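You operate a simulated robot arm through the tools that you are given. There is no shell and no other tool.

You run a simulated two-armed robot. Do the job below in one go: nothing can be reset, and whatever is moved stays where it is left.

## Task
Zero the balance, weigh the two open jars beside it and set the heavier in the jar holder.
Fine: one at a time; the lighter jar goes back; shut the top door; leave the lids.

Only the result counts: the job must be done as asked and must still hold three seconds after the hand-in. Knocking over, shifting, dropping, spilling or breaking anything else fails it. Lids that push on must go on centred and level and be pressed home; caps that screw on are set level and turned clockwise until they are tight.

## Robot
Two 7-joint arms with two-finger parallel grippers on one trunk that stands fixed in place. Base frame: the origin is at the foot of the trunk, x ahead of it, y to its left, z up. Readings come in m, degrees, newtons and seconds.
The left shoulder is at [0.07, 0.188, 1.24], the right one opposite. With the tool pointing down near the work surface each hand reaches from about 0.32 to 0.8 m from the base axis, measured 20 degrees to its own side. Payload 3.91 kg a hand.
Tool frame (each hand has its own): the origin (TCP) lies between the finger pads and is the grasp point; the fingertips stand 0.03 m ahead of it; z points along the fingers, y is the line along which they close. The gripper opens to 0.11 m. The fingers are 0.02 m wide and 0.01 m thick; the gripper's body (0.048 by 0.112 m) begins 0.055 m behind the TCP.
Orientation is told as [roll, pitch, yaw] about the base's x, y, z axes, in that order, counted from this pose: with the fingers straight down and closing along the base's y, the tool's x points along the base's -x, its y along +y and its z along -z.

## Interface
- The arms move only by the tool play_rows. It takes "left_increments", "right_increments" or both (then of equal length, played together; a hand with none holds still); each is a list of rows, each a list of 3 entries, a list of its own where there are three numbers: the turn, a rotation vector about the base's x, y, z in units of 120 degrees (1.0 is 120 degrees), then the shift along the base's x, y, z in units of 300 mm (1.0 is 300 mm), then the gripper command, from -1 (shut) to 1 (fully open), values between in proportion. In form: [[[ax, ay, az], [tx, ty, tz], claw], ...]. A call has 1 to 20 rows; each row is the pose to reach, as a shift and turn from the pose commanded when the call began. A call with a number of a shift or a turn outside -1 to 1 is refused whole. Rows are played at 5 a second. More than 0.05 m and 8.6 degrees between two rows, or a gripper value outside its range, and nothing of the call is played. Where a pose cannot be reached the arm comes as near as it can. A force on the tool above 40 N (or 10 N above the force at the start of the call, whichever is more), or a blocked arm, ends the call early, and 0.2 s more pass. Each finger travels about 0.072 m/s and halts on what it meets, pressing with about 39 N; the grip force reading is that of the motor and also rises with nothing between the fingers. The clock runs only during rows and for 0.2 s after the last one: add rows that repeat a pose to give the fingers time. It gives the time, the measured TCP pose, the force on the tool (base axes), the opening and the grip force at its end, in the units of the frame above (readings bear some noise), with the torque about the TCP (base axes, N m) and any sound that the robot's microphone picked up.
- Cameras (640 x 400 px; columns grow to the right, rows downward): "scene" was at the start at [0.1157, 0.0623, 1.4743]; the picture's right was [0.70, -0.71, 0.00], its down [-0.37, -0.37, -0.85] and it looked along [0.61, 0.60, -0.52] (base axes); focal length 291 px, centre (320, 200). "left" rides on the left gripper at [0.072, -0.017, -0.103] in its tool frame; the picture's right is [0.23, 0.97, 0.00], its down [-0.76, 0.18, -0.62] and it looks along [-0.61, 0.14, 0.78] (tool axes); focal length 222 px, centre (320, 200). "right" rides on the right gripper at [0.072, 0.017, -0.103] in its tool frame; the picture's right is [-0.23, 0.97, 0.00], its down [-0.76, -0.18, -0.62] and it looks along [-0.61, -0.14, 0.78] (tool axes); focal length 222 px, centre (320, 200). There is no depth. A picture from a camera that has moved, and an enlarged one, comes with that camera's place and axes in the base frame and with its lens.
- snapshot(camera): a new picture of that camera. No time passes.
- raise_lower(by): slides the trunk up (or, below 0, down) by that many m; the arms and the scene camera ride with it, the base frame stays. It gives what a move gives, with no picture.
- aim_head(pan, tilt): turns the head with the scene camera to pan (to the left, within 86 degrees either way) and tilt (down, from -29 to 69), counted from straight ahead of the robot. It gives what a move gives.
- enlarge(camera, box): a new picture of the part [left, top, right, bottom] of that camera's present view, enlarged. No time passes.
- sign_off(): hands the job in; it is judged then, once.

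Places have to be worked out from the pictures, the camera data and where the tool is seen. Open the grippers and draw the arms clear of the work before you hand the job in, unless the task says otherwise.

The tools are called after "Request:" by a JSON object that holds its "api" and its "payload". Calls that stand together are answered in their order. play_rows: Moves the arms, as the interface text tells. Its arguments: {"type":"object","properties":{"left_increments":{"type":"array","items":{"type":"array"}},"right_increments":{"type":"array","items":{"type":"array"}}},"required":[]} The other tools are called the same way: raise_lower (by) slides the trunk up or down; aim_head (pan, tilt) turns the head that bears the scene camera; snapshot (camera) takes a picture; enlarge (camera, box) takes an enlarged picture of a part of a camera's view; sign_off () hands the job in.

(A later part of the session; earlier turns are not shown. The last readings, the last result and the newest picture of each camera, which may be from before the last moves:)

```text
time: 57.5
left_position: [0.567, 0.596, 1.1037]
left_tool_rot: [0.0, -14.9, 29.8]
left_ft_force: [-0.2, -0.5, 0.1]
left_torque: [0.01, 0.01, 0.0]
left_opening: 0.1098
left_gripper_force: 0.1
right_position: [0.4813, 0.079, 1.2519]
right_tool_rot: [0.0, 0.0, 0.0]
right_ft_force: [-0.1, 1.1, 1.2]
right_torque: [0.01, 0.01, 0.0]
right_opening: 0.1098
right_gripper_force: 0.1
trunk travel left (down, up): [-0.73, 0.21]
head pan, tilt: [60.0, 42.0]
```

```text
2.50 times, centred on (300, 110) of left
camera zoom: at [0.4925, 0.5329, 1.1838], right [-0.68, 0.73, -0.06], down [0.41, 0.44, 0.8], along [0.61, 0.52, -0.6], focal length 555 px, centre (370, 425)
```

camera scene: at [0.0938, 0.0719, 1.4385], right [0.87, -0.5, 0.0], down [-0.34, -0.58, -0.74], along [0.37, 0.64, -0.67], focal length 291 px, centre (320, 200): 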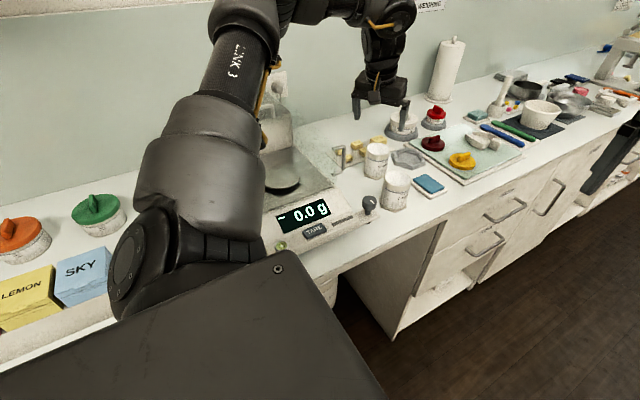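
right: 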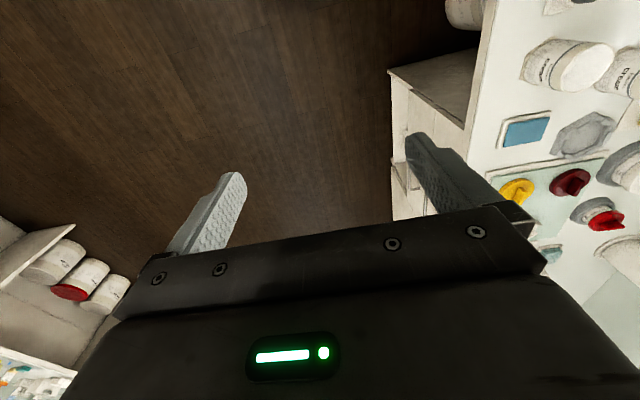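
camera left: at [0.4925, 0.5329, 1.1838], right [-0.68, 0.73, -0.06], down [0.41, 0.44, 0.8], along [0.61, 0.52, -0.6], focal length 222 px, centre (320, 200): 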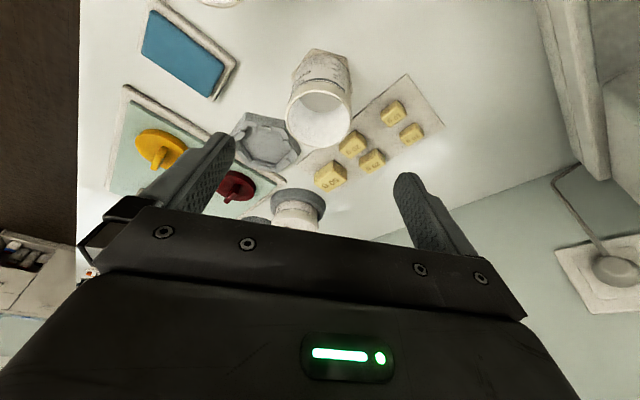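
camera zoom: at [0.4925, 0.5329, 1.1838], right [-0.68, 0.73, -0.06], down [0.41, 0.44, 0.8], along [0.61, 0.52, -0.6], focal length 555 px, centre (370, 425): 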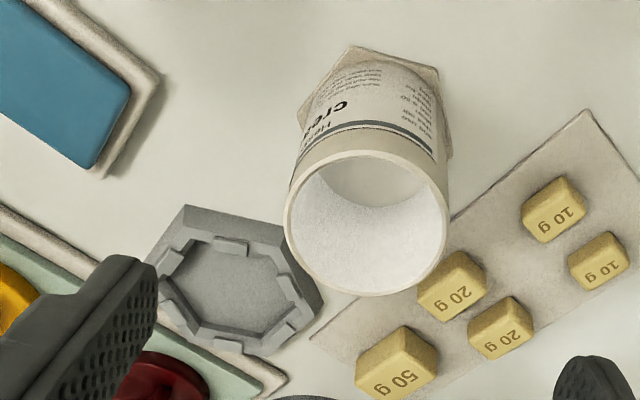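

Rear jar base fits centre (0.606, 0.620). Moving above it and descending with the tilted hand.

Request:
{"api": "play_rows", "payload": {"left_increments": [[[0, 0, 0], [0.07, 0.04, 0], 1], [[0, 0, 0], [0.13, 0.078, -0.03], 1], [[0, 0, 0], [0.13, 0.078, -0.15], 1], [[0, 0, 0], [0.13, 0.078, -0.27], 1], [[0, 0, 0], [0.13, 0.078, -0.38], 1], [[0, 0, 0], [0.13, 0.078, -0.46], 1], [[0, 0, 0], [0.13, 0.078, -0.479], 1], [[0, 0, 0], [0.13, 0.078, -0.479], 1]]}}

Request:
{"api": "snapshot", "payload": {"camera": "left"}}

Request:
{"api": "enlarge", "payload": {"camera": "scene", "box": [320, 110, 480, 230]}}

```text
time: 59.2
left_position: [0.6065, 0.6205, 0.9584]
left_tool_rot: [0.1, -14.9, 29.9]
left_ft_force: [-0.6, -0.5, 0.4]
left_torque: [-0.01, -0.02, 0.01]
left_opening: 0.1101
left_gripper_force: 0.0
right_position: [0.4808, 0.0784, 1.2521]
right_tool_rot: [0.0, 0.0, -0.1]
right_ft_force: [0.5, -0.8, 0.6]
right_torque: [-0.03, -0.03, 0.0]
right_opening: 0.1099
right_gripper_force: 0.1
trunk travel left (down, up): [-0.73, 0.21]
head pan, tilt: [60.0, 42.0]
```

```text
taken
camera left: at [0.531, 0.5566, 1.0396], right [-0.68, 0.73, -0.06], down [0.41, 0.44, 0.8], along [0.61, 0.52, -0.6], focal length 222 px, centre (320, 200)
```

left: 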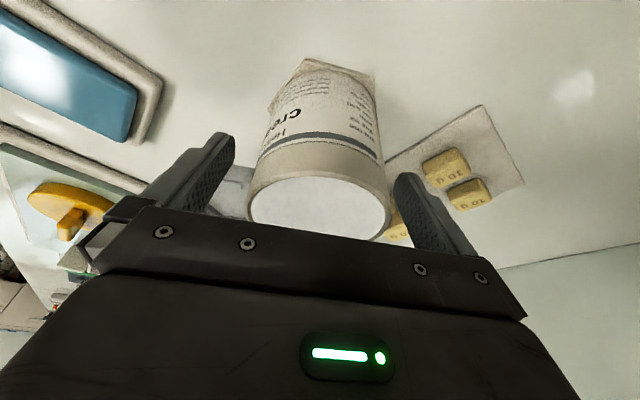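

```text
3.33 times, centred on (400, 170) of scene
camera zoom: at [0.0935, 0.0719, 1.4385], right [0.87, -0.5, 0.0], down [-0.33, -0.58, -0.74], along [0.37, 0.64, -0.67], focal length 971 px, centre (53, 300)
```

zoom: 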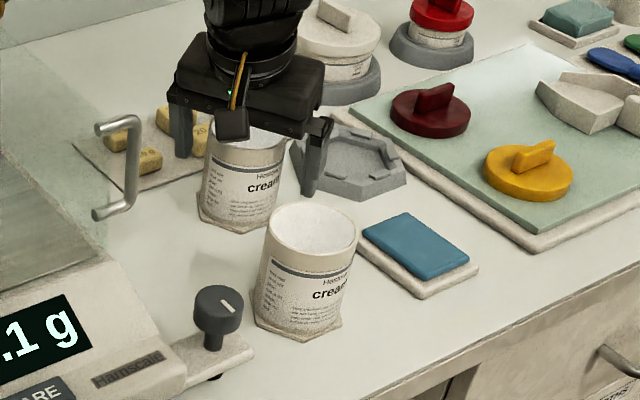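

Reached exactly, jar between the pads. Closing.

Request:
{"api": "play_rows", "payload": {"left_increments": [[[0, 0, 0], [0, 0, 0], 0.5], [[0, 0, 0], [0, 0, 0], -1], [[0, 0, 0], [0, 0, 0], -1], [[0, 0, 0], [0, 0, 0], -1], [[0, 0, 0], [0, 0, 0], -1]]}}

Request:
{"api": "snapshot", "payload": {"camera": "left"}}

Request:
{"api": "enlarge", "payload": {"camera": "scene", "box": [320, 110, 480, 230]}}

```text
time: 60.5
left_position: [0.6068, 0.6198, 0.959]
left_tool_rot: [0.1, -15.0, 29.9]
left_ft_force: [0.0, -0.4, 0.0]
left_torque: [-0.03, -0.04, 0.03]
left_opening: 0.07
left_gripper_force: 39.3
right_position: [0.4803, 0.0782, 1.2526]
right_tool_rot: [-0.1, 0.0, -0.1]
right_ft_force: [-0.4, 0.1, 0.9]
right_torque: [-0.01, 0.04, 0.04]
right_opening: 0.11
right_gripper_force: 0.0
trunk travel left (down, up): [-0.73, 0.21]
head pan, tilt: [60.0, 42.0]
```

```text
taken
camera left: at [0.5311, 0.5567, 1.0398], right [-0.68, 0.73, -0.06], down [0.41, 0.44, 0.8], along [0.61, 0.52, -0.6], focal length 222 px, centre (320, 200)
```

left: 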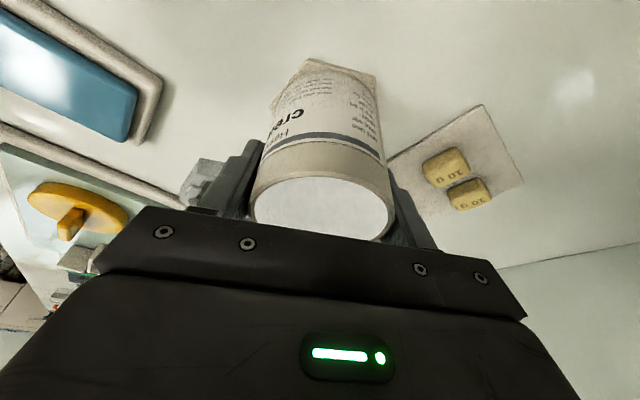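

```text
3.33 times, centred on (400, 170) of scene
camera zoom: at [0.0934, 0.072, 1.4385], right [0.87, -0.5, 0.0], down [-0.33, -0.58, -0.74], along [0.37, 0.64, -0.67], focal length 971 px, centre (53, 300)
```

zoom: 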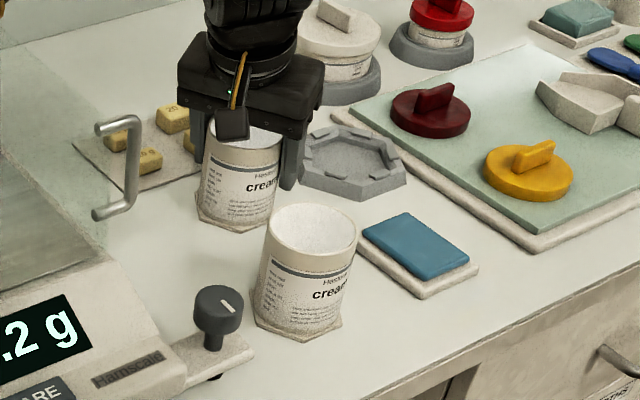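

Gripped (70 mm). Lifting straight up to z≈1.10, then rising further while drawing back.

Request:
{"api": "play_rows", "payload": {"left_increments": [[[0, 0, 0], [0, 0, 0.02], -1], [[0, 0, 0], [0, 0, 0.06], -1], [[0, 0, 0], [0, 0, 0.13], -1], [[0, 0, 0], [0, 0, 0.21], -1], [[0, 0, 0], [0, 0, 0.29], -1], [[0, 0, 0], [0, 0, 0.37], -1], [[0, 0, 0], [0, 0, 0.44], -1], [[0, 0, 0], [-0.03, -0.005, 0.51], -1], [[0, 0, 0], [-0.09, -0.015, 0.58], -1], [[0, 0, 0], [-0.16, -0.03, 0.65], -1], [[0, 0, 0], [-0.23, -0.045, 0.72], -1], [[0, 0, 0], [-0.28, -0.06, 0.77], -1], [[0, 0, 0], [-0.3, -0.06, 0.78], -1], [[0, 0, 0], [-0.3, -0.06, 0.78], -1]]}}

Request:
{"api": "snapshot", "payload": {"camera": "left"}}

Request:
{"api": "snapshot", "payload": {"camera": "scene"}}

```text
time: 63.5
left_position: [0.515, 0.6012, 1.1922]
left_tool_rot: [0.1, -14.8, 29.9]
left_ft_force: [-0.2, -0.3, -0.9]
left_torque: [0.02, -0.01, -0.01]
left_opening: 0.0702
left_gripper_force: 38.5
right_position: [0.4807, 0.0791, 1.2515]
right_tool_rot: [-0.1, 0.1, -0.1]
right_ft_force: [0.3, -0.4, 0.0]
right_torque: [0.02, 0.02, 0.04]
right_opening: 0.1101
right_gripper_force: 0.1
trunk travel left (down, up): [-0.73, 0.21]
head pan, tilt: [60.0, 42.0]
```

```text
taken
camera left: at [0.4402, 0.5378, 1.2727], right [-0.68, 0.73, -0.06], down [0.41, 0.44, 0.8], along [0.61, 0.52, -0.6], focal length 222 px, centre (320, 200)
```

left: 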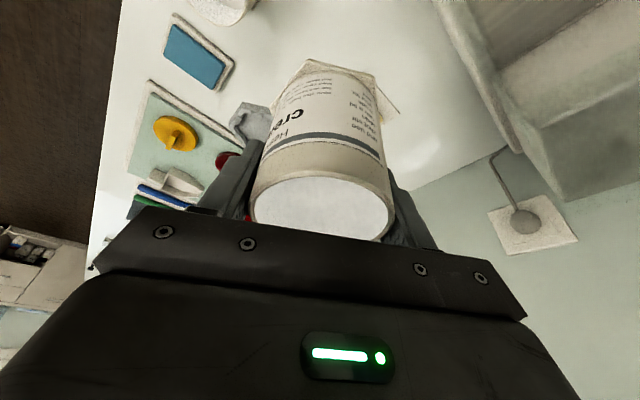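

```text
taken
camera scene: at [0.0937, 0.0722, 1.4385], right [0.87, -0.5, 0.0], down [-0.33, -0.58, -0.74], along [0.37, 0.64, -0.67], focal length 291 px, centre (320, 200)
```

scene: 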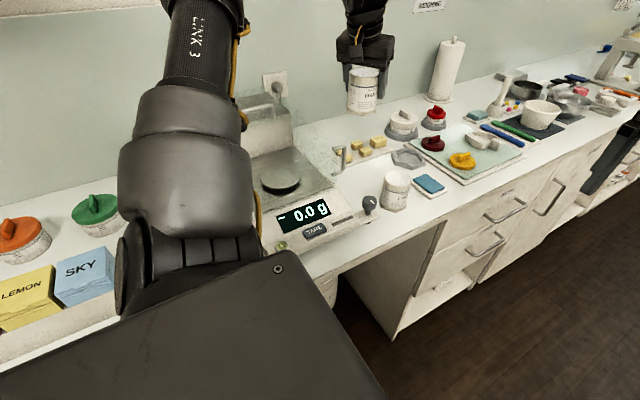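

Upright and steady; display still 0.0. Carrying to above the pan.

Request:
{"api": "play_rows", "payload": {"left_increments": [[[0, 0, 0], [-0.03, 0.005, 0], -1], [[0, 0, 0], [-0.1, 0.017, 0.01], -1], [[0, 0, 0], [-0.2, 0.034, 0.01], -1], [[0, 0, 0], [-0.3, 0.051, 0.01], -1], [[0, 0, 0], [-0.4, 0.069, 0.01], -1], [[0, 0, 0], [-0.5, 0.086, 0.01], -1], [[0, 0, 0], [-0.6, 0.103, 0.01], -1], [[0, 0, 0], [-0.68, 0.117, 0.01], -1], [[0, 0, 0], [-0.717, 0.123, 0.01], -1], [[0, 0, 0], [-0.717, 0.123, 0.01], -1]]}}

Request:
{"api": "snapshot", "payload": {"camera": "left"}}

Request:
{"api": "snapshot", "payload": {"camera": "scene"}}

```text
time: 65.7
left_position: [0.299, 0.6358, 1.1973]
left_tool_rot: [0.1, -15.0, 29.9]
left_ft_force: [0.1, 1.1, 0.6]
left_torque: [0.04, 0.0, 0.04]
left_opening: 0.0704
left_gripper_force: 39.0
right_position: [0.4809, 0.0791, 1.2515]
right_tool_rot: [0.0, 0.1, -0.1]
right_ft_force: [-0.3, -0.8, 0.7]
right_torque: [0.02, -0.02, 0.03]
right_opening: 0.11
right_gripper_force: 0.1
trunk travel left (down, up): [-0.73, 0.21]
head pan, tilt: [60.0, 42.0]
```

```text
taken
camera left: at [0.2249, 0.5737, 1.2776], right [-0.68, 0.73, -0.06], down [0.41, 0.44, 0.8], along [0.61, 0.52, -0.6], focal length 222 px, centre (320, 200)
```

left: 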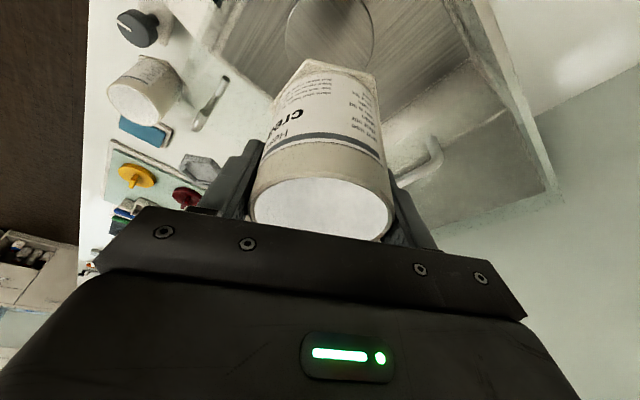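

```text
taken
camera scene: at [0.0938, 0.072, 1.4385], right [0.87, -0.5, 0.0], down [-0.34, -0.58, -0.74], along [0.37, 0.64, -0.67], focal length 291 px, centre (320, 200)
```

scene: 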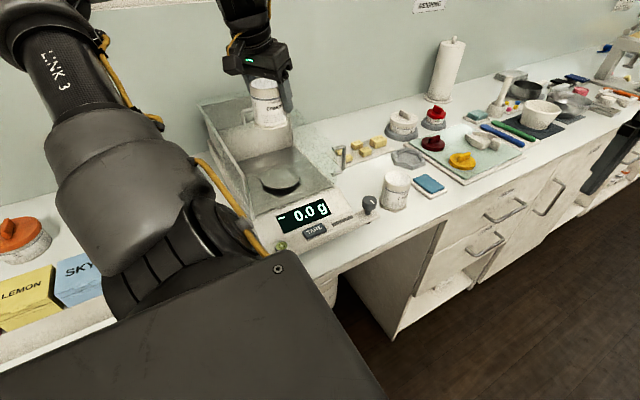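

Over the pan. The table-to-pan height difference from jar A was ~0.0885 m, so contact here should come at about z≈1.047; descending to 1.052 first.

Request:
{"api": "play_rows", "payload": {"left_increments": [[[0, 0, 0], [0, 0.005, -0.06], -1], [[0, 0, 0], [0, 0.005, -0.14], -1], [[0, 0, 0], [0, 0.005, -0.22], -1], [[0, 0, 0], [0, 0.005, -0.3], -1], [[0, 0, 0], [0, 0.005, -0.38], -1], [[0, 0, 0], [0, 0.005, -0.44], -1], [[0, 0, 0], [0, 0.005, -0.47], -1], [[0, 0, 0], [0, 0.005, -0.483], -1], [[0, 0, 0], [0, 0.005, -0.483], -1]]}}

Request:
{"api": "enlarge", "payload": {"camera": "scene", "box": [230, 100, 330, 240]}}

Request:
{"api": "snapshot", "payload": {"camera": "left"}}

```text
time: 67.7
left_position: [0.3001, 0.6411, 1.0507]
left_tool_rot: [0.2, -14.9, 29.9]
left_ft_force: [0.2, -0.1, 0.1]
left_torque: [-0.02, -0.01, 0.02]
left_opening: 0.07
left_gripper_force: 39.3
right_position: [0.4797, 0.0788, 1.2526]
right_tool_rot: [0.0, 0.0, -0.1]
right_ft_force: [0.3, -0.5, 0.4]
right_torque: [0.02, 0.01, 0.03]
right_opening: 0.1101
right_gripper_force: 0.0
trunk travel left (down, up): [-0.73, 0.21]
head pan, tilt: [60.0, 42.0]
```

```text
2.86 times, centred on (280, 170) of scene
camera zoom: at [0.0933, 0.0721, 1.4385], right [0.87, -0.5, 0.0], down [-0.33, -0.58, -0.74], along [0.37, 0.64, -0.67], focal length 832 px, centre (434, 286)
```

zoom: 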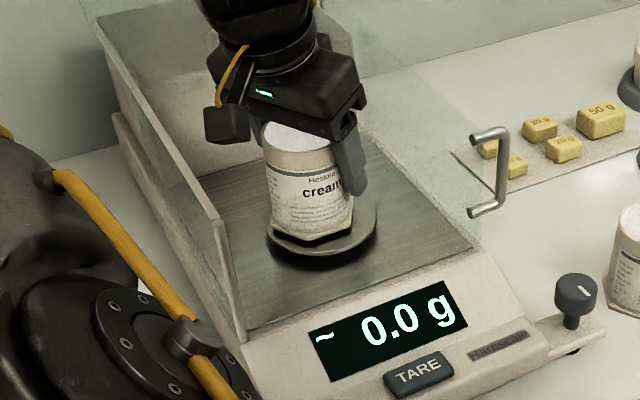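

```text
taken
camera left: at [0.2254, 0.5778, 1.1318], right [-0.68, 0.73, -0.06], down [0.41, 0.44, 0.8], along [0.61, 0.52, -0.6], focal length 222 px, centre (320, 200)
```

left: 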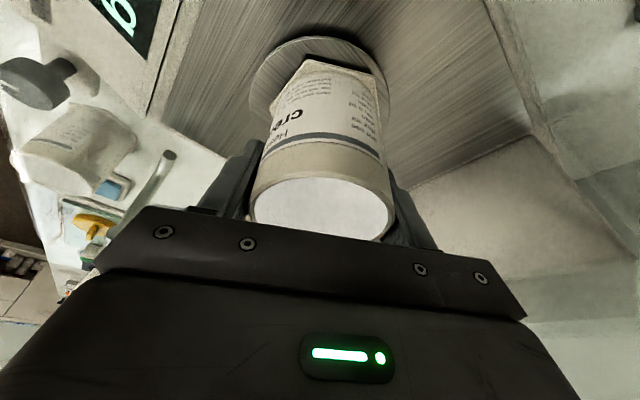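

Just above the pan. Inching down by 1.2 mm steps.

Request:
{"api": "play_rows", "payload": {"left_increments": [[[0, 0, 0], [0, 0, -0.004], -1], [[0, 0, 0], [0, 0, -0.008], -1], [[0, 0, 0], [0, 0, -0.012], -1], [[0, 0, 0], [0, 0, -0.012], -1]]}}

```text
time: 68.7
left_position: [0.3008, 0.6408, 1.0478]
left_tool_rot: [0.1, -14.9, 29.9]
left_ft_force: [0.4, 0.3, -0.5]
left_torque: [0.0, 0.01, 0.03]
left_opening: 0.0702
left_gripper_force: 39.2
right_position: [0.4802, 0.0788, 1.252]
right_tool_rot: [-0.1, 0.0, -0.1]
right_ft_force: [-0.5, -0.3, -0.2]
right_torque: [-0.02, 0.01, -0.02]
right_opening: 0.1099
right_gripper_force: 0.0
trunk travel left (down, up): [-0.73, 0.21]
head pan, tilt: [60.0, 42.0]
```

No contact yet; three more 1 mm steps.

Request:
{"api": "play_rows", "payload": {"left_increments": [[[0, 0, 0], [0, 0, -0.0033], -1], [[0, 0, 0], [0, 0, -0.0066], -1], [[0, 0, 0], [0, 0, -0.0066], -1]]}}

Request:
{"api": "enlarge", "payload": {"camera": "scene", "box": [230, 100, 330, 240]}}

```text
time: 69.5
left_position: [0.3004, 0.6411, 1.0465]
left_tool_rot: [0.0, -15.1, 29.9]
left_ft_force: [1.5, 2.8, 8.0]
left_torque: [-0.22, 0.0, 0.04]
left_opening: 0.0701
left_gripper_force: 39.2
right_position: [0.4792, 0.0782, 1.2518]
right_tool_rot: [0.1, 0.0, -0.2]
right_ft_force: [0.1, -0.5, 0.7]
right_torque: [-0.04, -0.01, 0.03]
right_opening: 0.11
right_gripper_force: 0.1
trunk travel left (down, up): [-0.73, 0.21]
head pan, tilt: [60.0, 42.0]
```

```text
2.86 times, centred on (280, 170) of scene
camera zoom: at [0.0931, 0.0713, 1.4387], right [0.87, -0.5, 0.0], down [-0.33, -0.58, -0.74], along [0.37, 0.64, -0.67], focal length 832 px, centre (434, 286)
```

zoom: 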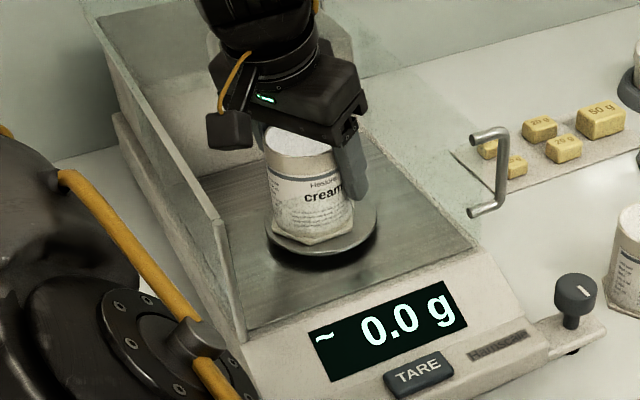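

Contact (8 N). Easing up a millimetre, opening, and waiting for the reading to settle.

Request:
{"api": "play_rows", "payload": {"left_increments": [[[0, 0, 0], [0, 0, 0.0035], -1], [[0, 0, 0], [0, 0, 0.0035], 0.32], [[0, 0, 0], [0, 0, 0.0035], 0.42], [[0, 0, 0], [0, 0, 0.0035], 0.7], [[0, 0, 0], [0, 0, 0.0035], 1], [[0, 0, 0], [0, 0, 0.0035], 1], [[0, 0, 0], [0, 0, 0.0035], 1], [[0, 0, 0], [0, 0, 0.0035], 1], [[0, 0, 0], [0, 0, 0.0035], 1], [[0, 0, 0], [0, 0, 0.0035], 1], [[0, 0, 0], [0, 0, 0.0035], 1], [[0, 0, 0], [0, 0, 0.0035], 1], [[0, 0, 0], [0, 0, 0.0035], 1], [[0, 0, 0], [0, 0, 0.0035], 1], [[0, 0, 0], [0, 0, 0.0035], 1]]}}

Request:
{"api": "enlarge", "payload": {"camera": "scene", "box": [230, 100, 330, 240]}}

Request:
{"api": "snapshot", "payload": {"camera": "left"}}

```text
time: 72.7
left_position: [0.3016, 0.6411, 1.0468]
left_tool_rot: [0.2, -14.9, 29.9]
left_ft_force: [-0.4, 0.1, -0.9]
left_torque: [0.02, 0.0, 0.0]
left_opening: 0.11
left_gripper_force: 0.0
right_position: [0.4801, 0.0782, 1.2512]
right_tool_rot: [0.0, 0.0, -0.1]
right_ft_force: [0.2, -0.2, 0.3]
right_torque: [0.01, 0.01, 0.02]
right_opening: 0.1098
right_gripper_force: 0.0
trunk travel left (down, up): [-0.73, 0.21]
head pan, tilt: [60.0, 42.0]
```

```text
2.86 times, centred on (280, 170) of scene
camera zoom: at [0.0934, 0.0721, 1.4385], right [0.87, -0.5, 0.0], down [-0.33, -0.58, -0.74], along [0.37, 0.64, -0.67], focal length 832 px, centre (434, 286)
```

zoom: 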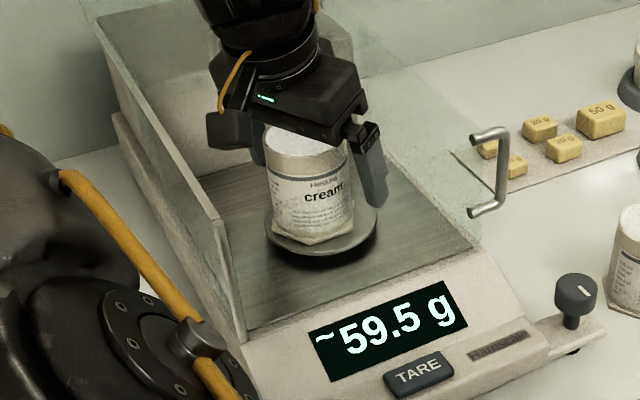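

```text
taken
camera left: at [0.2261, 0.5772, 1.1274], right [-0.68, 0.73, -0.06], down [0.41, 0.44, 0.8], along [0.61, 0.52, -0.6], focal length 222 px, centre (320, 200)
```

left: 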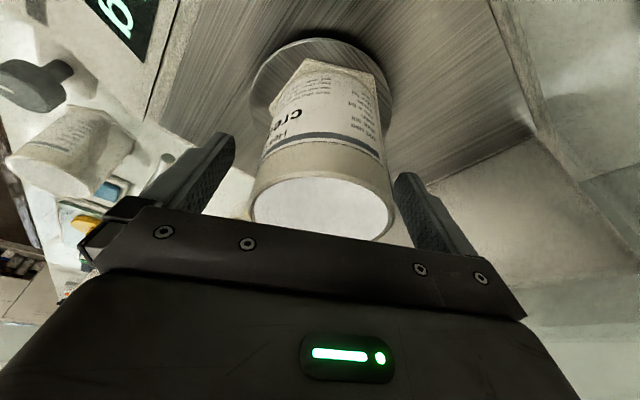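

Rear jar: 59.5 g, so the front jar (94.4 g) is heavier. Regripping the rear jar to return it to its spot.

Request:
{"api": "play_rows", "payload": {"left_increments": [[[0, 0, 0], [0, 0, 0], 0.5], [[0, 0, 0], [0, 0, 0], -1], [[0, 0, 0], [0, 0, 0], -1], [[0, 0, 0], [0, 0, 0], -1], [[0, 0, 0], [0, 0, 0], -1], [[0, 0, 0], [0, 0, 0.02], -1], [[0, 0, 0], [0, 0, 0.07], -1], [[0, 0, 0], [0, 0, 0.15], -1], [[0, 0, 0], [0, 0, 0.23], -1], [[0, 0, 0], [0, 0, 0.31], -1], [[0, 0, 0], [0, 0, 0.39], -1], [[0, 0, 0], [0, 0, 0.45], -1], [[0, 0, 0], [0, 0, 0.49], -1], [[0, 0, 0], [0, 0, 0.5], -1], [[0, 0, 0], [0, 0, 0.5], -1]]}}

Request:
{"api": "snapshot", "payload": {"camera": "left"}}

```text
time: 75.8
left_position: [0.3006, 0.6414, 1.1972]
left_tool_rot: [0.1, -14.9, 29.9]
left_ft_force: [0.0, 0.4, -0.6]
left_torque: [0.02, 0.0, 0.04]
left_opening: 0.07
left_gripper_force: 39.2
right_position: [0.4807, 0.0799, 1.2528]
right_tool_rot: [0.0, 0.1, -0.1]
right_ft_force: [-0.2, 0.6, -0.5]
right_torque: [0.0, -0.01, 0.0]
right_opening: 0.1098
right_gripper_force: 0.1
trunk travel left (down, up): [-0.73, 0.21]
head pan, tilt: [60.0, 42.0]
```

```text
taken
camera left: at [0.2259, 0.5779, 1.2777], right [-0.68, 0.73, -0.06], down [0.41, 0.44, 0.8], along [0.61, 0.52, -0.6], focal length 222 px, centre (320, 200)
```

left: 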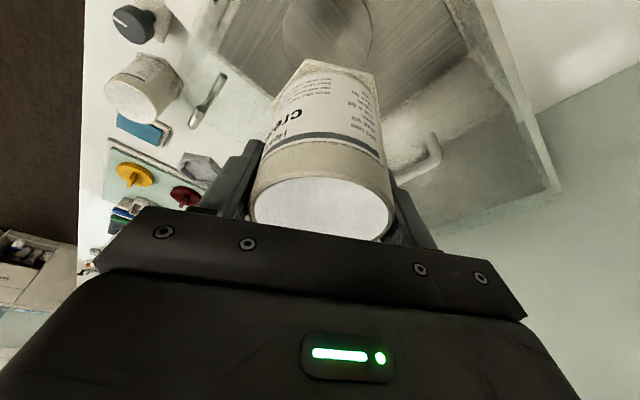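

Carrying the rear jar back toward the bench, first to the waypoint in front of its spot.

Request:
{"api": "play_rows", "payload": {"left_increments": [[[0, 0, 0], [0.03, -0.005, 0], -1], [[0, 0, 0], [0.1, -0.017, 0], -1], [[0, 0, 0], [0.2, -0.034, 0], -1], [[0, 0, 0], [0.3, -0.051, 0], -1], [[0, 0, 0], [0.4, -0.07, 0], -1], [[0, 0, 0], [0.5, -0.09, 0], -1], [[0, 0, 0], [0.6, -0.11, 0], -1], [[0, 0, 0], [0.68, -0.127, -0.01], -1], [[0, 0, 0], [0.715, -0.134, -0.02], -1], [[0, 0, 0], [0.715, -0.134, -0.02], -1]]}}

```text
time: 78.0
left_position: [0.5151, 0.6014, 1.1922]
left_tool_rot: [0.2, -14.8, 29.9]
left_ft_force: [0.0, 0.1, -0.6]
left_torque: [-0.04, -0.02, 0.03]
left_opening: 0.07
left_gripper_force: 39.3
right_position: [0.4802, 0.0792, 1.2524]
right_tool_rot: [0.0, 0.0, -0.1]
right_ft_force: [-0.9, -0.1, 0.1]
right_torque: [-0.02, 0.0, -0.01]
right_opening: 0.1101
right_gripper_force: 0.1
trunk travel left (down, up): [-0.73, 0.21]
head pan, tilt: [60.0, 42.0]
```

At the waypoint; now retracing the lift path down to about 1.5 cm above the bench.

Request:
{"api": "play_rows", "payload": {"left_increments": [[[0, 0, 0], [0.02, 0, -0.01], -1], [[0, 0, 0], [0.07, 0.015, -0.06], -1], [[0, 0, 0], [0.14, 0.03, -0.13], -1], [[0, 0, 0], [0.21, 0.045, -0.2], -1], [[0, 0, 0], [0.27, 0.055, -0.27], -1], [[0, 0, 0], [0.306, 0.061, -0.34], -1], [[0, 0, 0], [0.306, 0.061, -0.41], -1], [[0, 0, 0], [0.306, 0.061, -0.49], -1], [[0, 0, 0], [0.306, 0.061, -0.57], -1], [[0, 0, 0], [0.306, 0.061, -0.65], -1], [[0, 0, 0], [0.306, 0.061, -0.7], -1], [[0, 0, 0], [0.306, 0.061, -0.724], -1], [[0, 0, 0], [0.306, 0.061, -0.724], -1]]}}

Request:
{"api": "snapshot", "payload": {"camera": "left"}}

Request:
{"api": "enlarge", "payload": {"camera": "scene", "box": [320, 110, 480, 230]}}

```text
time: 80.8
left_position: [0.6072, 0.619, 0.9734]
left_tool_rot: [0.2, -14.9, 29.9]
left_ft_force: [-0.4, -0.1, -0.3]
left_torque: [-0.02, -0.03, -0.01]
left_opening: 0.0699
left_gripper_force: 38.5
right_position: [0.4805, 0.0788, 1.2524]
right_tool_rot: [0.0, 0.1, -0.1]
right_ft_force: [-0.4, 0.0, -0.2]
right_torque: [-0.01, 0.02, 0.0]
right_opening: 0.1098
right_gripper_force: 0.2
trunk travel left (down, up): [-0.73, 0.21]
head pan, tilt: [60.0, 42.0]
```

```text
taken
camera left: at [0.533, 0.556, 1.0558], right [-0.68, 0.73, -0.06], down [0.41, 0.44, 0.8], along [0.61, 0.52, -0.6], focal length 222 px, centre (320, 200)
```

left: 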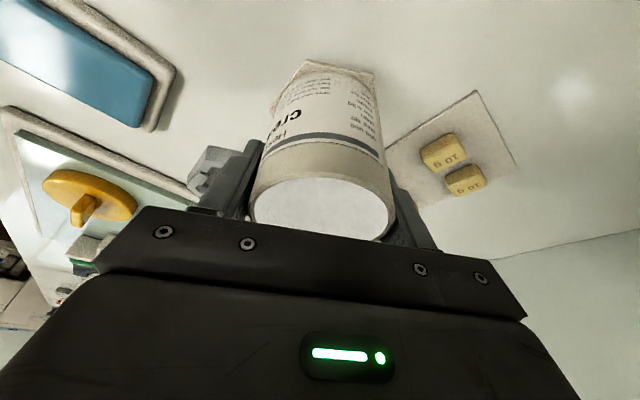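

```text
3.33 times, centred on (400, 170) of scene
camera zoom: at [0.0934, 0.072, 1.4385], right [0.87, -0.5, 0.0], down [-0.33, -0.58, -0.74], along [0.37, 0.64, -0.67], focal length 971 px, centre (53, 300)
```

zoom: 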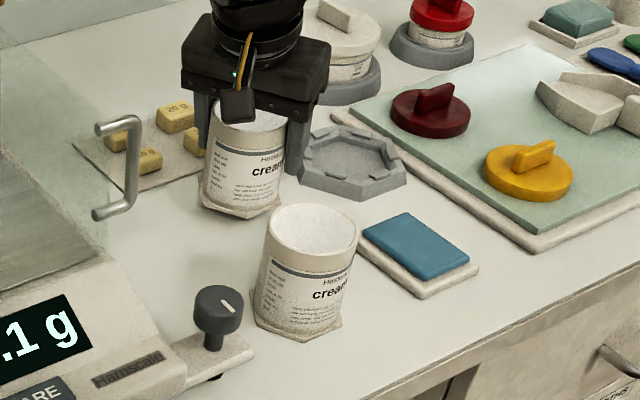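

Close to the original spot and upright. Lowering to z≈0.960 then inching.

Request:
{"api": "play_rows", "payload": {"left_increments": [[[0, 0, 0], [0, 0.001, -0.02], -1], [[0, 0, 0], [0, 0.001, -0.036], -1], [[0, 0, 0], [0, 0.001, -0.042], -1], [[0, 0, 0], [0, 0.001, -0.045], -1], [[0, 0, 0], [0, 0.001, -0.045], -1]]}}

```text
time: 82.0
left_position: [0.6087, 0.6185, 0.9607]
left_tool_rot: [0.1, -14.8, 29.9]
left_ft_force: [0.3, -0.6, -0.6]
left_torque: [-0.03, -0.01, 0.0]
left_opening: 0.0695
left_gripper_force: 39.5
right_position: [0.4795, 0.0791, 1.2519]
right_tool_rot: [0.0, 0.0, -0.1]
right_ft_force: [0.4, -0.6, 0.3]
right_torque: [0.02, -0.01, 0.0]
right_opening: 0.1101
right_gripper_force: 0.0
trunk travel left (down, up): [-0.73, 0.21]
head pan, tilt: [60.0, 42.0]
```

Not touching yet; 1 mm steps further.

Request:
{"api": "play_rows", "payload": {"left_increments": [[[0, 0, 0], [0, 0, -0.0033], -1], [[0, 0, 0], [0, 0, -0.0066], -1], [[0, 0, 0], [0, 0, -0.0066], -1]]}}

```text
time: 82.8
left_position: [0.6075, 0.6186, 0.9586]
left_tool_rot: [0.1, -14.8, 29.8]
left_ft_force: [0.0, -0.3, -0.4]
left_torque: [0.0, 0.0, -0.01]
left_opening: 0.0699
left_gripper_force: 38.9
right_position: [0.4813, 0.0787, 1.2528]
right_tool_rot: [0.0, -0.1, -0.1]
right_ft_force: [0.4, 0.4, -0.3]
right_torque: [-0.01, -0.01, 0.01]
right_opening: 0.11
right_gripper_force: 0.1
trunk travel left (down, up): [-0.73, 0.21]
head pan, tilt: [60.0, 42.0]
```

Still free; two more millimetres.

Request:
{"api": "play_rows", "payload": {"left_increments": [[[0, 0, 0], [0, 0, -0.0033], -1], [[0, 0, 0], [0, 0, -0.0066], -1], [[0, 0, 0], [0, 0, -0.0066], -1]]}}

```text
time: 83.7
left_position: [0.6062, 0.6181, 0.9578]
left_tool_rot: [0.1, -15.1, 29.9]
left_ft_force: [2.4, 4.2, 12.5]
left_torque: [-0.1, 0.25, -0.04]
left_opening: 0.0698
left_gripper_force: 39.9
right_position: [0.4792, 0.0778, 1.2526]
right_tool_rot: [0.1, -0.1, -0.1]
right_ft_force: [0.3, 0.0, -0.1]
right_torque: [0.01, 0.0, 0.01]
right_opening: 0.1099
right_gripper_force: 0.0
trunk travel left (down, up): [-0.73, 0.21]
head pan, tilt: [60.0, 42.0]
```

Firm contact (12 N). Easing up ~1.3 mm and opening, then checking.

Request:
{"api": "play_rows", "payload": {"left_increments": [[[0, 0, 0], [0, 0, 0.0045], -1], [[0, 0, 0], [0, 0, 0.0045], 0.32], [[0, 0, 0], [0, 0, 0.0045], 0.42], [[0, 0, 0], [0, 0, 0.0045], 0.7], [[0, 0, 0], [0, 0, 0.0045], 1], [[0, 0, 0], [0, 0, 0.0045], 1], [[0, 0, 0], [0, 0, 0.0045], 1]]}}

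Request:
{"api": "snapshot", "payload": {"camera": "left"}}

Request:
{"api": "enlarge", "payload": {"camera": "scene", "box": [320, 110, 480, 230]}}

```text
time: 85.2
left_position: [0.6054, 0.6193, 0.9569]
left_tool_rot: [0.0, -14.9, 29.9]
left_ft_force: [-0.3, -0.2, -1.1]
left_torque: [0.02, 0.03, 0.0]
left_opening: 0.1101
left_gripper_force: 0.0
right_position: [0.4805, 0.079, 1.2521]
right_tool_rot: [0.0, -0.1, 0.0]
right_ft_force: [0.9, -0.4, -0.3]
right_torque: [-0.01, -0.02, 0.01]
right_opening: 0.1098
right_gripper_force: 0.0
trunk travel left (down, up): [-0.73, 0.21]
head pan, tilt: [60.0, 42.0]
```

```text
taken
camera left: at [0.5318, 0.5552, 1.0384], right [-0.68, 0.73, -0.06], down [0.41, 0.44, 0.8], along [0.61, 0.52, -0.6], focal length 222 px, centre (320, 200)
```

left: 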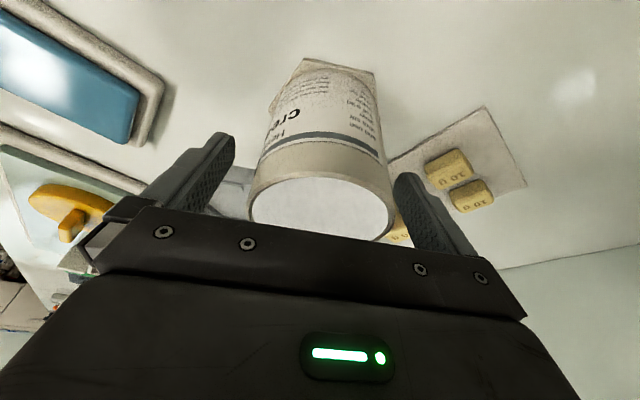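

```text
3.33 times, centred on (400, 170) of scene
camera zoom: at [0.0936, 0.0722, 1.4385], right [0.87, -0.5, 0.0], down [-0.33, -0.58, -0.74], along [0.37, 0.64, -0.67], focal length 971 px, centre (53, 300)
```

zoom: 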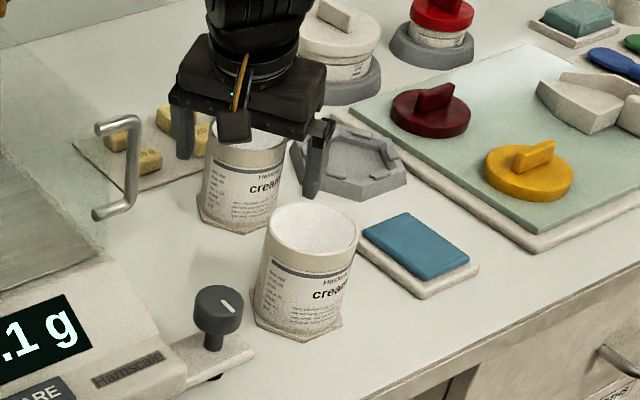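

The rear jar is back at its place. Now I'll rise, lower the trunk 10 cm (shoulder nearer wrist height) and test how far a more tilted hand reaches toward the holder.

Request:
{"api": "play_rows", "payload": {"left_increments": [[[0, 0, 0], [0, 0, 0.1], 1], [[0, 0, 0], [0, 0, 0.25], 1], [[0, 0, 0], [0, 0, 0.4], 1], [[0, 0, 0], [0, -0.02, 0.53], 1], [[0, 0, 0], [-0.05, -0.1, 0.63], 1], [[0, 0, 0], [-0.05, -0.17, 0.7], 1], [[0, 0, 0], [-0.05, -0.17, 0.7], 1]]}}

Request:
{"api": "raise_lower", "payload": {"by": -0.1}}

Request:
{"api": "play_rows", "payload": {"left_increments": [[[0.0333, -0.0577, 0], [0, 0, 0], 1], [[0.0667, -0.1155, 0], [0, 0, 0], 1], [[0.0938, -0.1624, 0], [0, 0, 0], 1], [[0.1042, -0.1804, 0], [0, 0, 0], 1], [[0.1042, -0.1804, 0], [0, 0, 0], 1]]}}

Request:
{"api": "snapshot", "payload": {"camera": "left"}}

Request:
{"api": "snapshot", "payload": {"camera": "scene"}}

```text
time: 86.8
left_position: [0.5929, 0.5691, 1.1678]
left_tool_rot: [0.0, -14.8, 29.9]
left_ft_force: [0.7, -0.2, -0.1]
left_torque: [-0.02, 0.02, -0.01]
left_opening: 0.1096
left_gripper_force: 0.2
right_position: [0.481, 0.0799, 1.2505]
right_tool_rot: [0.0, 0.1, 0.0]
right_ft_force: [0.3, -0.1, 0.2]
right_torque: [-0.02, 0.02, -0.01]
right_opening: 0.1098
right_gripper_force: 0.0
trunk travel left (down, up): [-0.73, 0.21]
head pan, tilt: [60.0, 42.0]
```

```text
time: 88.2
left_position: [0.5908, 0.569, 1.0687]
left_tool_rot: [0.0, -14.8, 29.9]
left_ft_force: [-0.4, 0.1, 0.4]
left_torque: [-0.04, 0.01, -0.01]
left_opening: 0.1097
left_gripper_force: 0.1
right_position: [0.4804, 0.0789, 1.153]
right_tool_rot: [0.0, 0.0, -0.2]
right_ft_force: [-0.2, 0.1, -0.5]
right_torque: [-0.04, -0.02, 0.02]
right_opening: 0.11
right_gripper_force: 0.0
trunk travel left (down, up): [-0.63, 0.31]
head pan, tilt: [60.0, 42.0]
```

```text
time: 89.4
left_position: [0.5921, 0.5699, 1.0687]
left_tool_rot: [0.1, -39.9, 29.8]
left_ft_force: [0.0, 0.5, 0.0]
left_torque: [0.01, 0.01, 0.0]
left_opening: 0.11
left_gripper_force: 0.2
right_position: [0.4812, 0.0797, 1.1525]
right_tool_rot: [0.0, 0.0, -0.1]
right_ft_force: [0.9, 0.8, -0.1]
right_torque: [0.0, -0.01, -0.01]
right_opening: 0.1101
right_gripper_force: 0.1
trunk travel left (down, up): [-0.63, 0.31]
head pan, tilt: [60.0, 42.0]
```

```text
taken
camera left: at [0.4952, 0.4928, 1.1005], right [-0.64, 0.76, -0.14], down [0.07, 0.24, 0.97], along [0.77, 0.61, -0.21], focal length 222 px, centre (320, 200)
```

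left: 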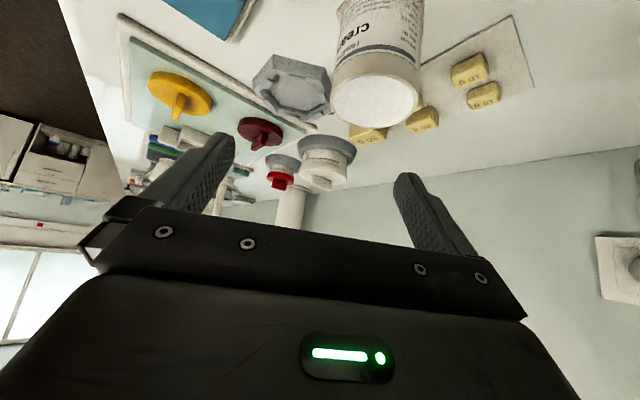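

```text
taken
camera scene: at [0.0937, 0.0718, 1.3385], right [0.87, -0.5, 0.0], down [-0.34, -0.58, -0.74], along [0.37, 0.64, -0.67], focal length 291 px, centre (320, 200)
```

scene: 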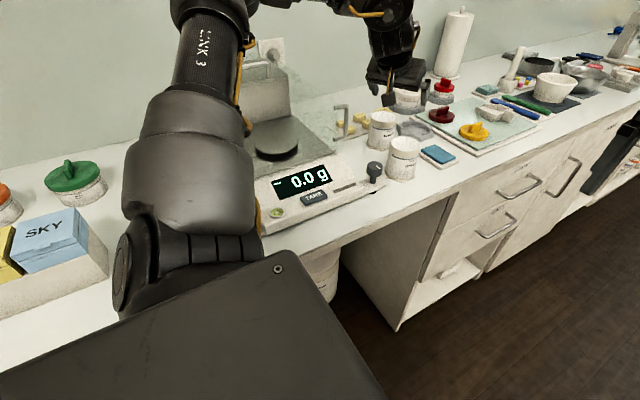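

Tilt 40° reached. Now testing the reach above the holder at (0.75, 0.617, 1.06).

Request:
{"api": "play_rows", "payload": {"left_increments": [[[0, 0, 0], [0.1, 0.02, 0], 1], [[0, 0, 0], [0.22, 0.05, 0], 1], [[0, 0, 0], [0.34, 0.09, 0], 1], [[0, 0, 0], [0.45, 0.13, -0.02], 1], [[0, 0, 0], [0.527, 0.157, -0.03], 1], [[0, 0, 0], [0.527, 0.157, -0.03], 1]]}}

Request:
{"api": "snapshot", "payload": {"camera": "left"}}

Request:
{"api": "enlarge", "payload": {"camera": "scene", "box": [340, 50, 500, 190]}}

```text
time: 90.8
left_position: [0.7483, 0.6159, 1.0587]
left_tool_rot: [0.1, -39.9, 29.9]
left_ft_force: [0.5, -0.5, 0.5]
left_torque: [0.01, -0.01, 0.02]
left_opening: 0.1098
left_gripper_force: 0.0
right_position: [0.4788, 0.0787, 1.1517]
right_tool_rot: [0.0, -0.1, -0.1]
right_ft_force: [0.1, 0.7, 0.3]
right_torque: [0.01, 0.0, 0.0]
right_opening: 0.1099
right_gripper_force: 0.0
trunk travel left (down, up): [-0.63, 0.31]
head pan, tilt: [60.0, 42.0]
```

```text
taken
camera left: at [0.6514, 0.5396, 1.0921], right [-0.64, 0.76, -0.14], down [0.07, 0.24, 0.97], along [0.77, 0.61, -0.21], focal length 222 px, centre (320, 200)
```

left: 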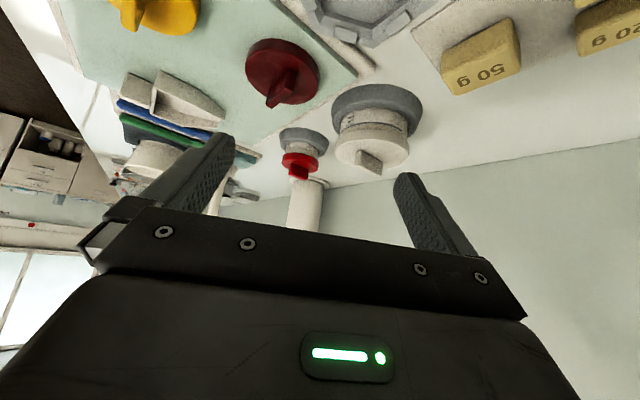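

```text
2.86 times, centred on (420, 120) of scene
camera zoom: at [0.0924, 0.0722, 1.3386], right [0.87, -0.5, 0.0], down [-0.33, -0.58, -0.74], along [0.37, 0.64, -0.67], focal length 832 px, centre (34, 429)
```

zoom: 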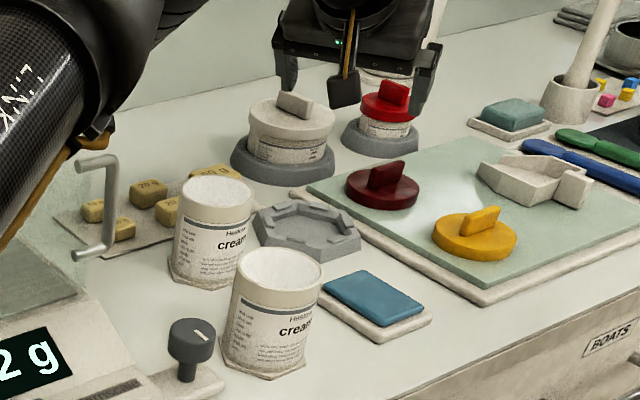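

It reaches. I'll test the lower placing height (z≈0.985) with the empty hand, which stays above the holder, and inspect forearm clearance.

Request:
{"api": "play_rows", "payload": {"left_increments": [[[0, 0, 0], [0, 0, -0.08], 1], [[0, 0, 0], [0, 0, -0.16], 1], [[0, 0, 0], [0, 0, -0.245], 1], [[0, 0, 0], [0, 0, -0.245], 1]]}}

Request:
{"api": "snapshot", "payload": {"camera": "scene"}}

Request:
{"api": "enlarge", "payload": {"camera": "scene", "box": [340, 80, 500, 190]}}

Request:
{"api": "snapshot", "payload": {"camera": "right"}}

```text
time: 91.8
left_position: [0.7498, 0.6177, 0.9859]
left_tool_rot: [0.1, -39.9, 29.9]
left_ft_force: [0.3, 0.0, -0.8]
left_torque: [0.01, 0.0, -0.01]
left_opening: 0.1099
left_gripper_force: 0.0
right_position: [0.4786, 0.0783, 1.1519]
right_tool_rot: [0.1, 0.0, -0.2]
right_ft_force: [-0.4, 0.3, -0.7]
right_torque: [-0.04, -0.03, 0.02]
right_opening: 0.11
right_gripper_force: 0.1
trunk travel left (down, up): [-0.63, 0.31]
head pan, tilt: [60.0, 42.0]
```

```text
taken
camera scene: at [0.0932, 0.072, 1.3385], right [0.87, -0.5, 0.0], down [-0.33, -0.58, -0.74], along [0.37, 0.64, -0.67], focal length 291 px, centre (320, 200)
```

scene: 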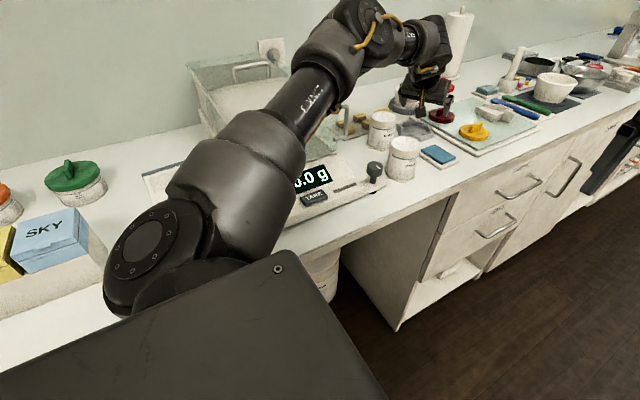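

```text
3.64 times, centred on (420, 135) of scene
camera zoom: at [0.0932, 0.072, 1.3385], right [0.87, -0.5, 0.0], down [-0.33, -0.58, -0.74], along [0.37, 0.64, -0.67], focal length 1059 px, centre (-44, 436)
```

zoom: 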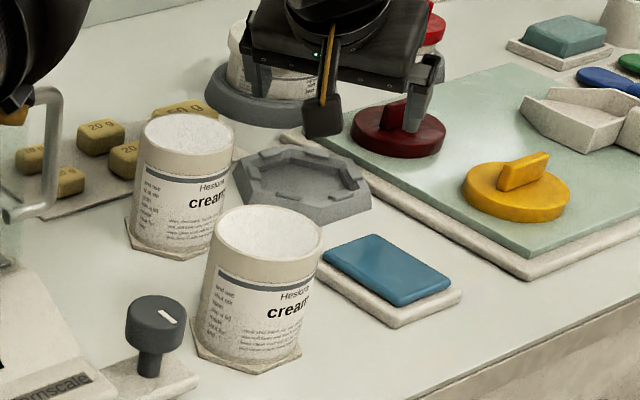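

```text
taken
camera right: at [0.4078, 0.0954, 1.2551], right [0.23, 0.97, 0.0], down [0.76, -0.18, 0.62], along [0.61, -0.14, -0.78], focal length 222 px, centre (320, 200)
```

right: 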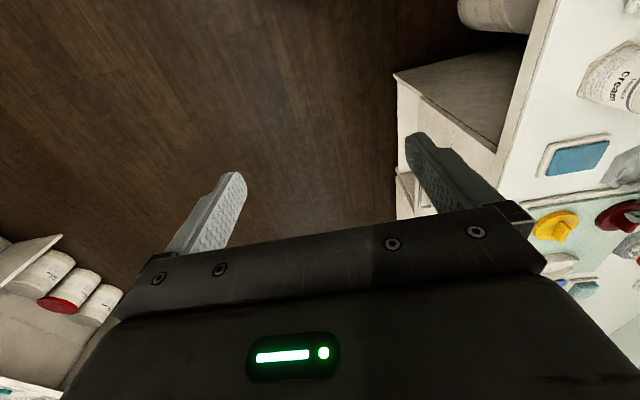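

Reachable, and the forearm is clear. To monitor the placing accurately I'll bring the right hand over as an extra camera looking at the holder from the front.

Request:
{"api": "play_rows", "payload": {"right_increments": [[[0, 0, 0.0625], [0.023, 0.047, 0], 1], [[0, 0, 0.125], [0.047, 0.094, 0], 1], [[0, 0, 0.1875], [0.07, 0.14, 0], 1], [[0, 0, 0.25], [0.094, 0.187, 0], 1], [[0, 0, 0.3125], [0.117, 0.234, 0], 1], [[0, 0, 0.375], [0.14, 0.28, 0], 1], [[0, 0, 0.4375], [0.164, 0.327, 0], 1], [[0, 0, 0.5], [0.187, 0.374, 0], 1], [[0, 0, 0.5625], [0.21, 0.42, 0], 1], [[0, 0, 0.625], [0.233, 0.467, 0], 1], [[0, 0, 0.625], [0.233, 0.467, 0], 1]]}}

Request:
{"api": "snapshot", "payload": {"camera": "right"}}

Request:
{"api": "enlarge", "payload": {"camera": "scene", "box": [390, 100, 450, 150]}}

```text
time: 94.0
left_position: [0.751, 0.6197, 0.9798]
left_tool_rot: [0.0, -39.6, 29.9]
left_ft_force: [0.1, 0.9, -0.9]
left_torque: [-0.03, 0.02, -0.01]
left_opening: 0.11
left_gripper_force: 0.1
right_position: [0.5219, 0.1105, 1.1844]
right_tool_rot: [3.0, 0.0, 66.9]
right_ft_force: [-14.2, 17.7, -3.8]
right_torque: [-2.02, -1.99, -1.7]
right_opening: 0.11
right_gripper_force: 0.1
right hand out of reach, approached as far as the arm can: row 3, 4, 5, 6, 7, 8, 9, 10, 11
trunk travel left (down, up): [-0.63, 0.31]
head pan, tilt: [60.0, 42.0]
stopped in row 11 (right hand): the force on the tool passed its limit at 259 N (the readings are from after the stop); the commanded pose is now the measured one
```

```text
taken
camera right: at [0.4843, 0.0481, 1.2878], right [-0.81, 0.59, 0.05], down [0.49, 0.62, 0.61], along [0.33, 0.52, -0.79], focal length 222 px, centre (320, 200)
```

right: 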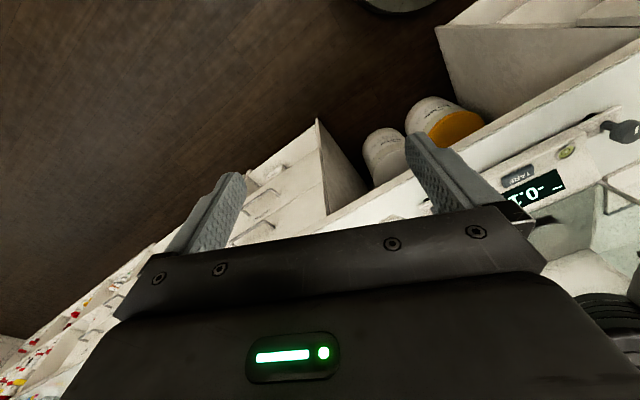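

```text
8.00 times, centred on (420, 125) of scene
camera zoom: at [0.0973, 0.0768, 1.3379], right [0.87, -0.5, 0.0], down [-0.34, -0.58, -0.74], along [0.37, 0.64, -0.67], focal length 2330 px, centre (-480, 800)
```

zoom: 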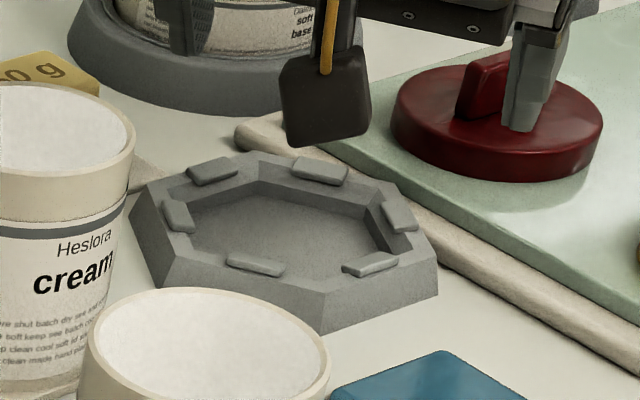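

The right hand collided with something (likely the other arm) and stopped; nothing on the bench appears disturbed. I'll back the right hand out gently along its path.

Request:
{"api": "play_rows", "payload": {"right_increments": [[[0, 0, -0.03], [-0.01, -0.01, 0], 1], [[0, 0, -0.06], [-0.02, -0.03, 0], 1], [[0, 0, -0.12], [-0.04, -0.05, 0], 1]]}}

Request:
{"api": "snapshot", "payload": {"camera": "scene"}}

```text
time: 94.8
left_position: [0.7485, 0.6148, 0.9875]
left_tool_rot: [0.2, -40.0, 29.8]
left_ft_force: [-0.4, -0.5, 0.3]
left_torque: [0.03, 0.0, 0.02]
left_opening: 0.1098
left_gripper_force: 0.0
right_position: [0.5055, 0.0899, 1.1854]
right_tool_rot: [2.9, -0.3, 52.7]
right_ft_force: [0.2, -0.8, 0.5]
right_torque: [0.06, -0.01, -0.01]
right_opening: 0.11
right_gripper_force: 0.1
trunk travel left (down, up): [-0.63, 0.31]
head pan, tilt: [60.0, 42.0]
```

```text
taken
camera scene: at [0.0923, 0.0703, 1.3387], right [0.87, -0.5, 0.0], down [-0.33, -0.58, -0.74], along [0.37, 0.64, -0.67], focal length 291 px, centre (320, 200)
```

scene: 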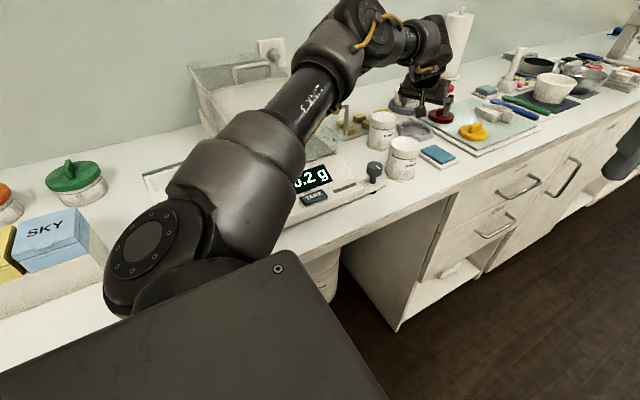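

Free of contact. Returning the right hand to its original pose.

Request:
{"api": "play_rows", "payload": {"right_increments": [[[0, 0, -0.06], [-0.012, -0.005, 0], 1], [[0, 0, -0.12], [-0.024, -0.01, 0], 1], [[0, 0, -0.18], [-0.036, -0.015, 0], 1], [[0, 0, -0.24], [-0.048, -0.02, 0], 1], [[0, 0, -0.3], [-0.06, -0.025, 0], 1], [[0, 0, -0.36], [-0.07, -0.03, 0], 1], [[0, 0, -0.42], [-0.08, -0.04, 0], 1], [[0, 0, -0.439], [-0.085, -0.04, 0], 1]]}}

Request:
{"api": "snapshot", "payload": {"camera": "right"}}

```text
time: 96.6
left_position: [0.7489, 0.6161, 0.9859]
left_tool_rot: [0.1, -39.9, 29.8]
left_ft_force: [-0.2, -0.9, 0.0]
left_torque: [-0.06, 0.01, 0.01]
left_opening: 0.1099
left_gripper_force: 0.0
right_position: [0.5003, 0.0925, 1.2025]
right_tool_rot: [3.0, 0.1, -0.2]
right_ft_force: [-0.4, 0.5, 0.4]
right_torque: [0.02, 0.02, 0.0]
right_opening: 0.1102
right_gripper_force: 0.0
right hand out of reach, approached as far as the arm can: row 2, 3, 4, 5, 6, 7, 8
trunk travel left (down, up): [-0.63, 0.31]
head pan, tilt: [60.0, 42.0]
```

```text
taken
camera right: at [0.428, 0.1037, 1.3057], right [0.23, 0.97, 0.05], down [0.76, -0.21, 0.61], along [0.6, -0.1, -0.79], focal length 222 px, centre (320, 200)
```

right: 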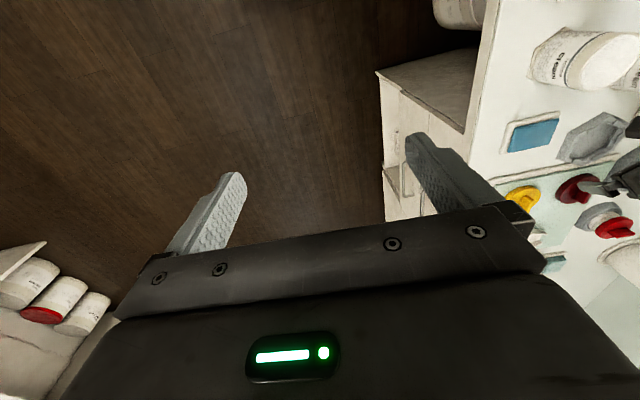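

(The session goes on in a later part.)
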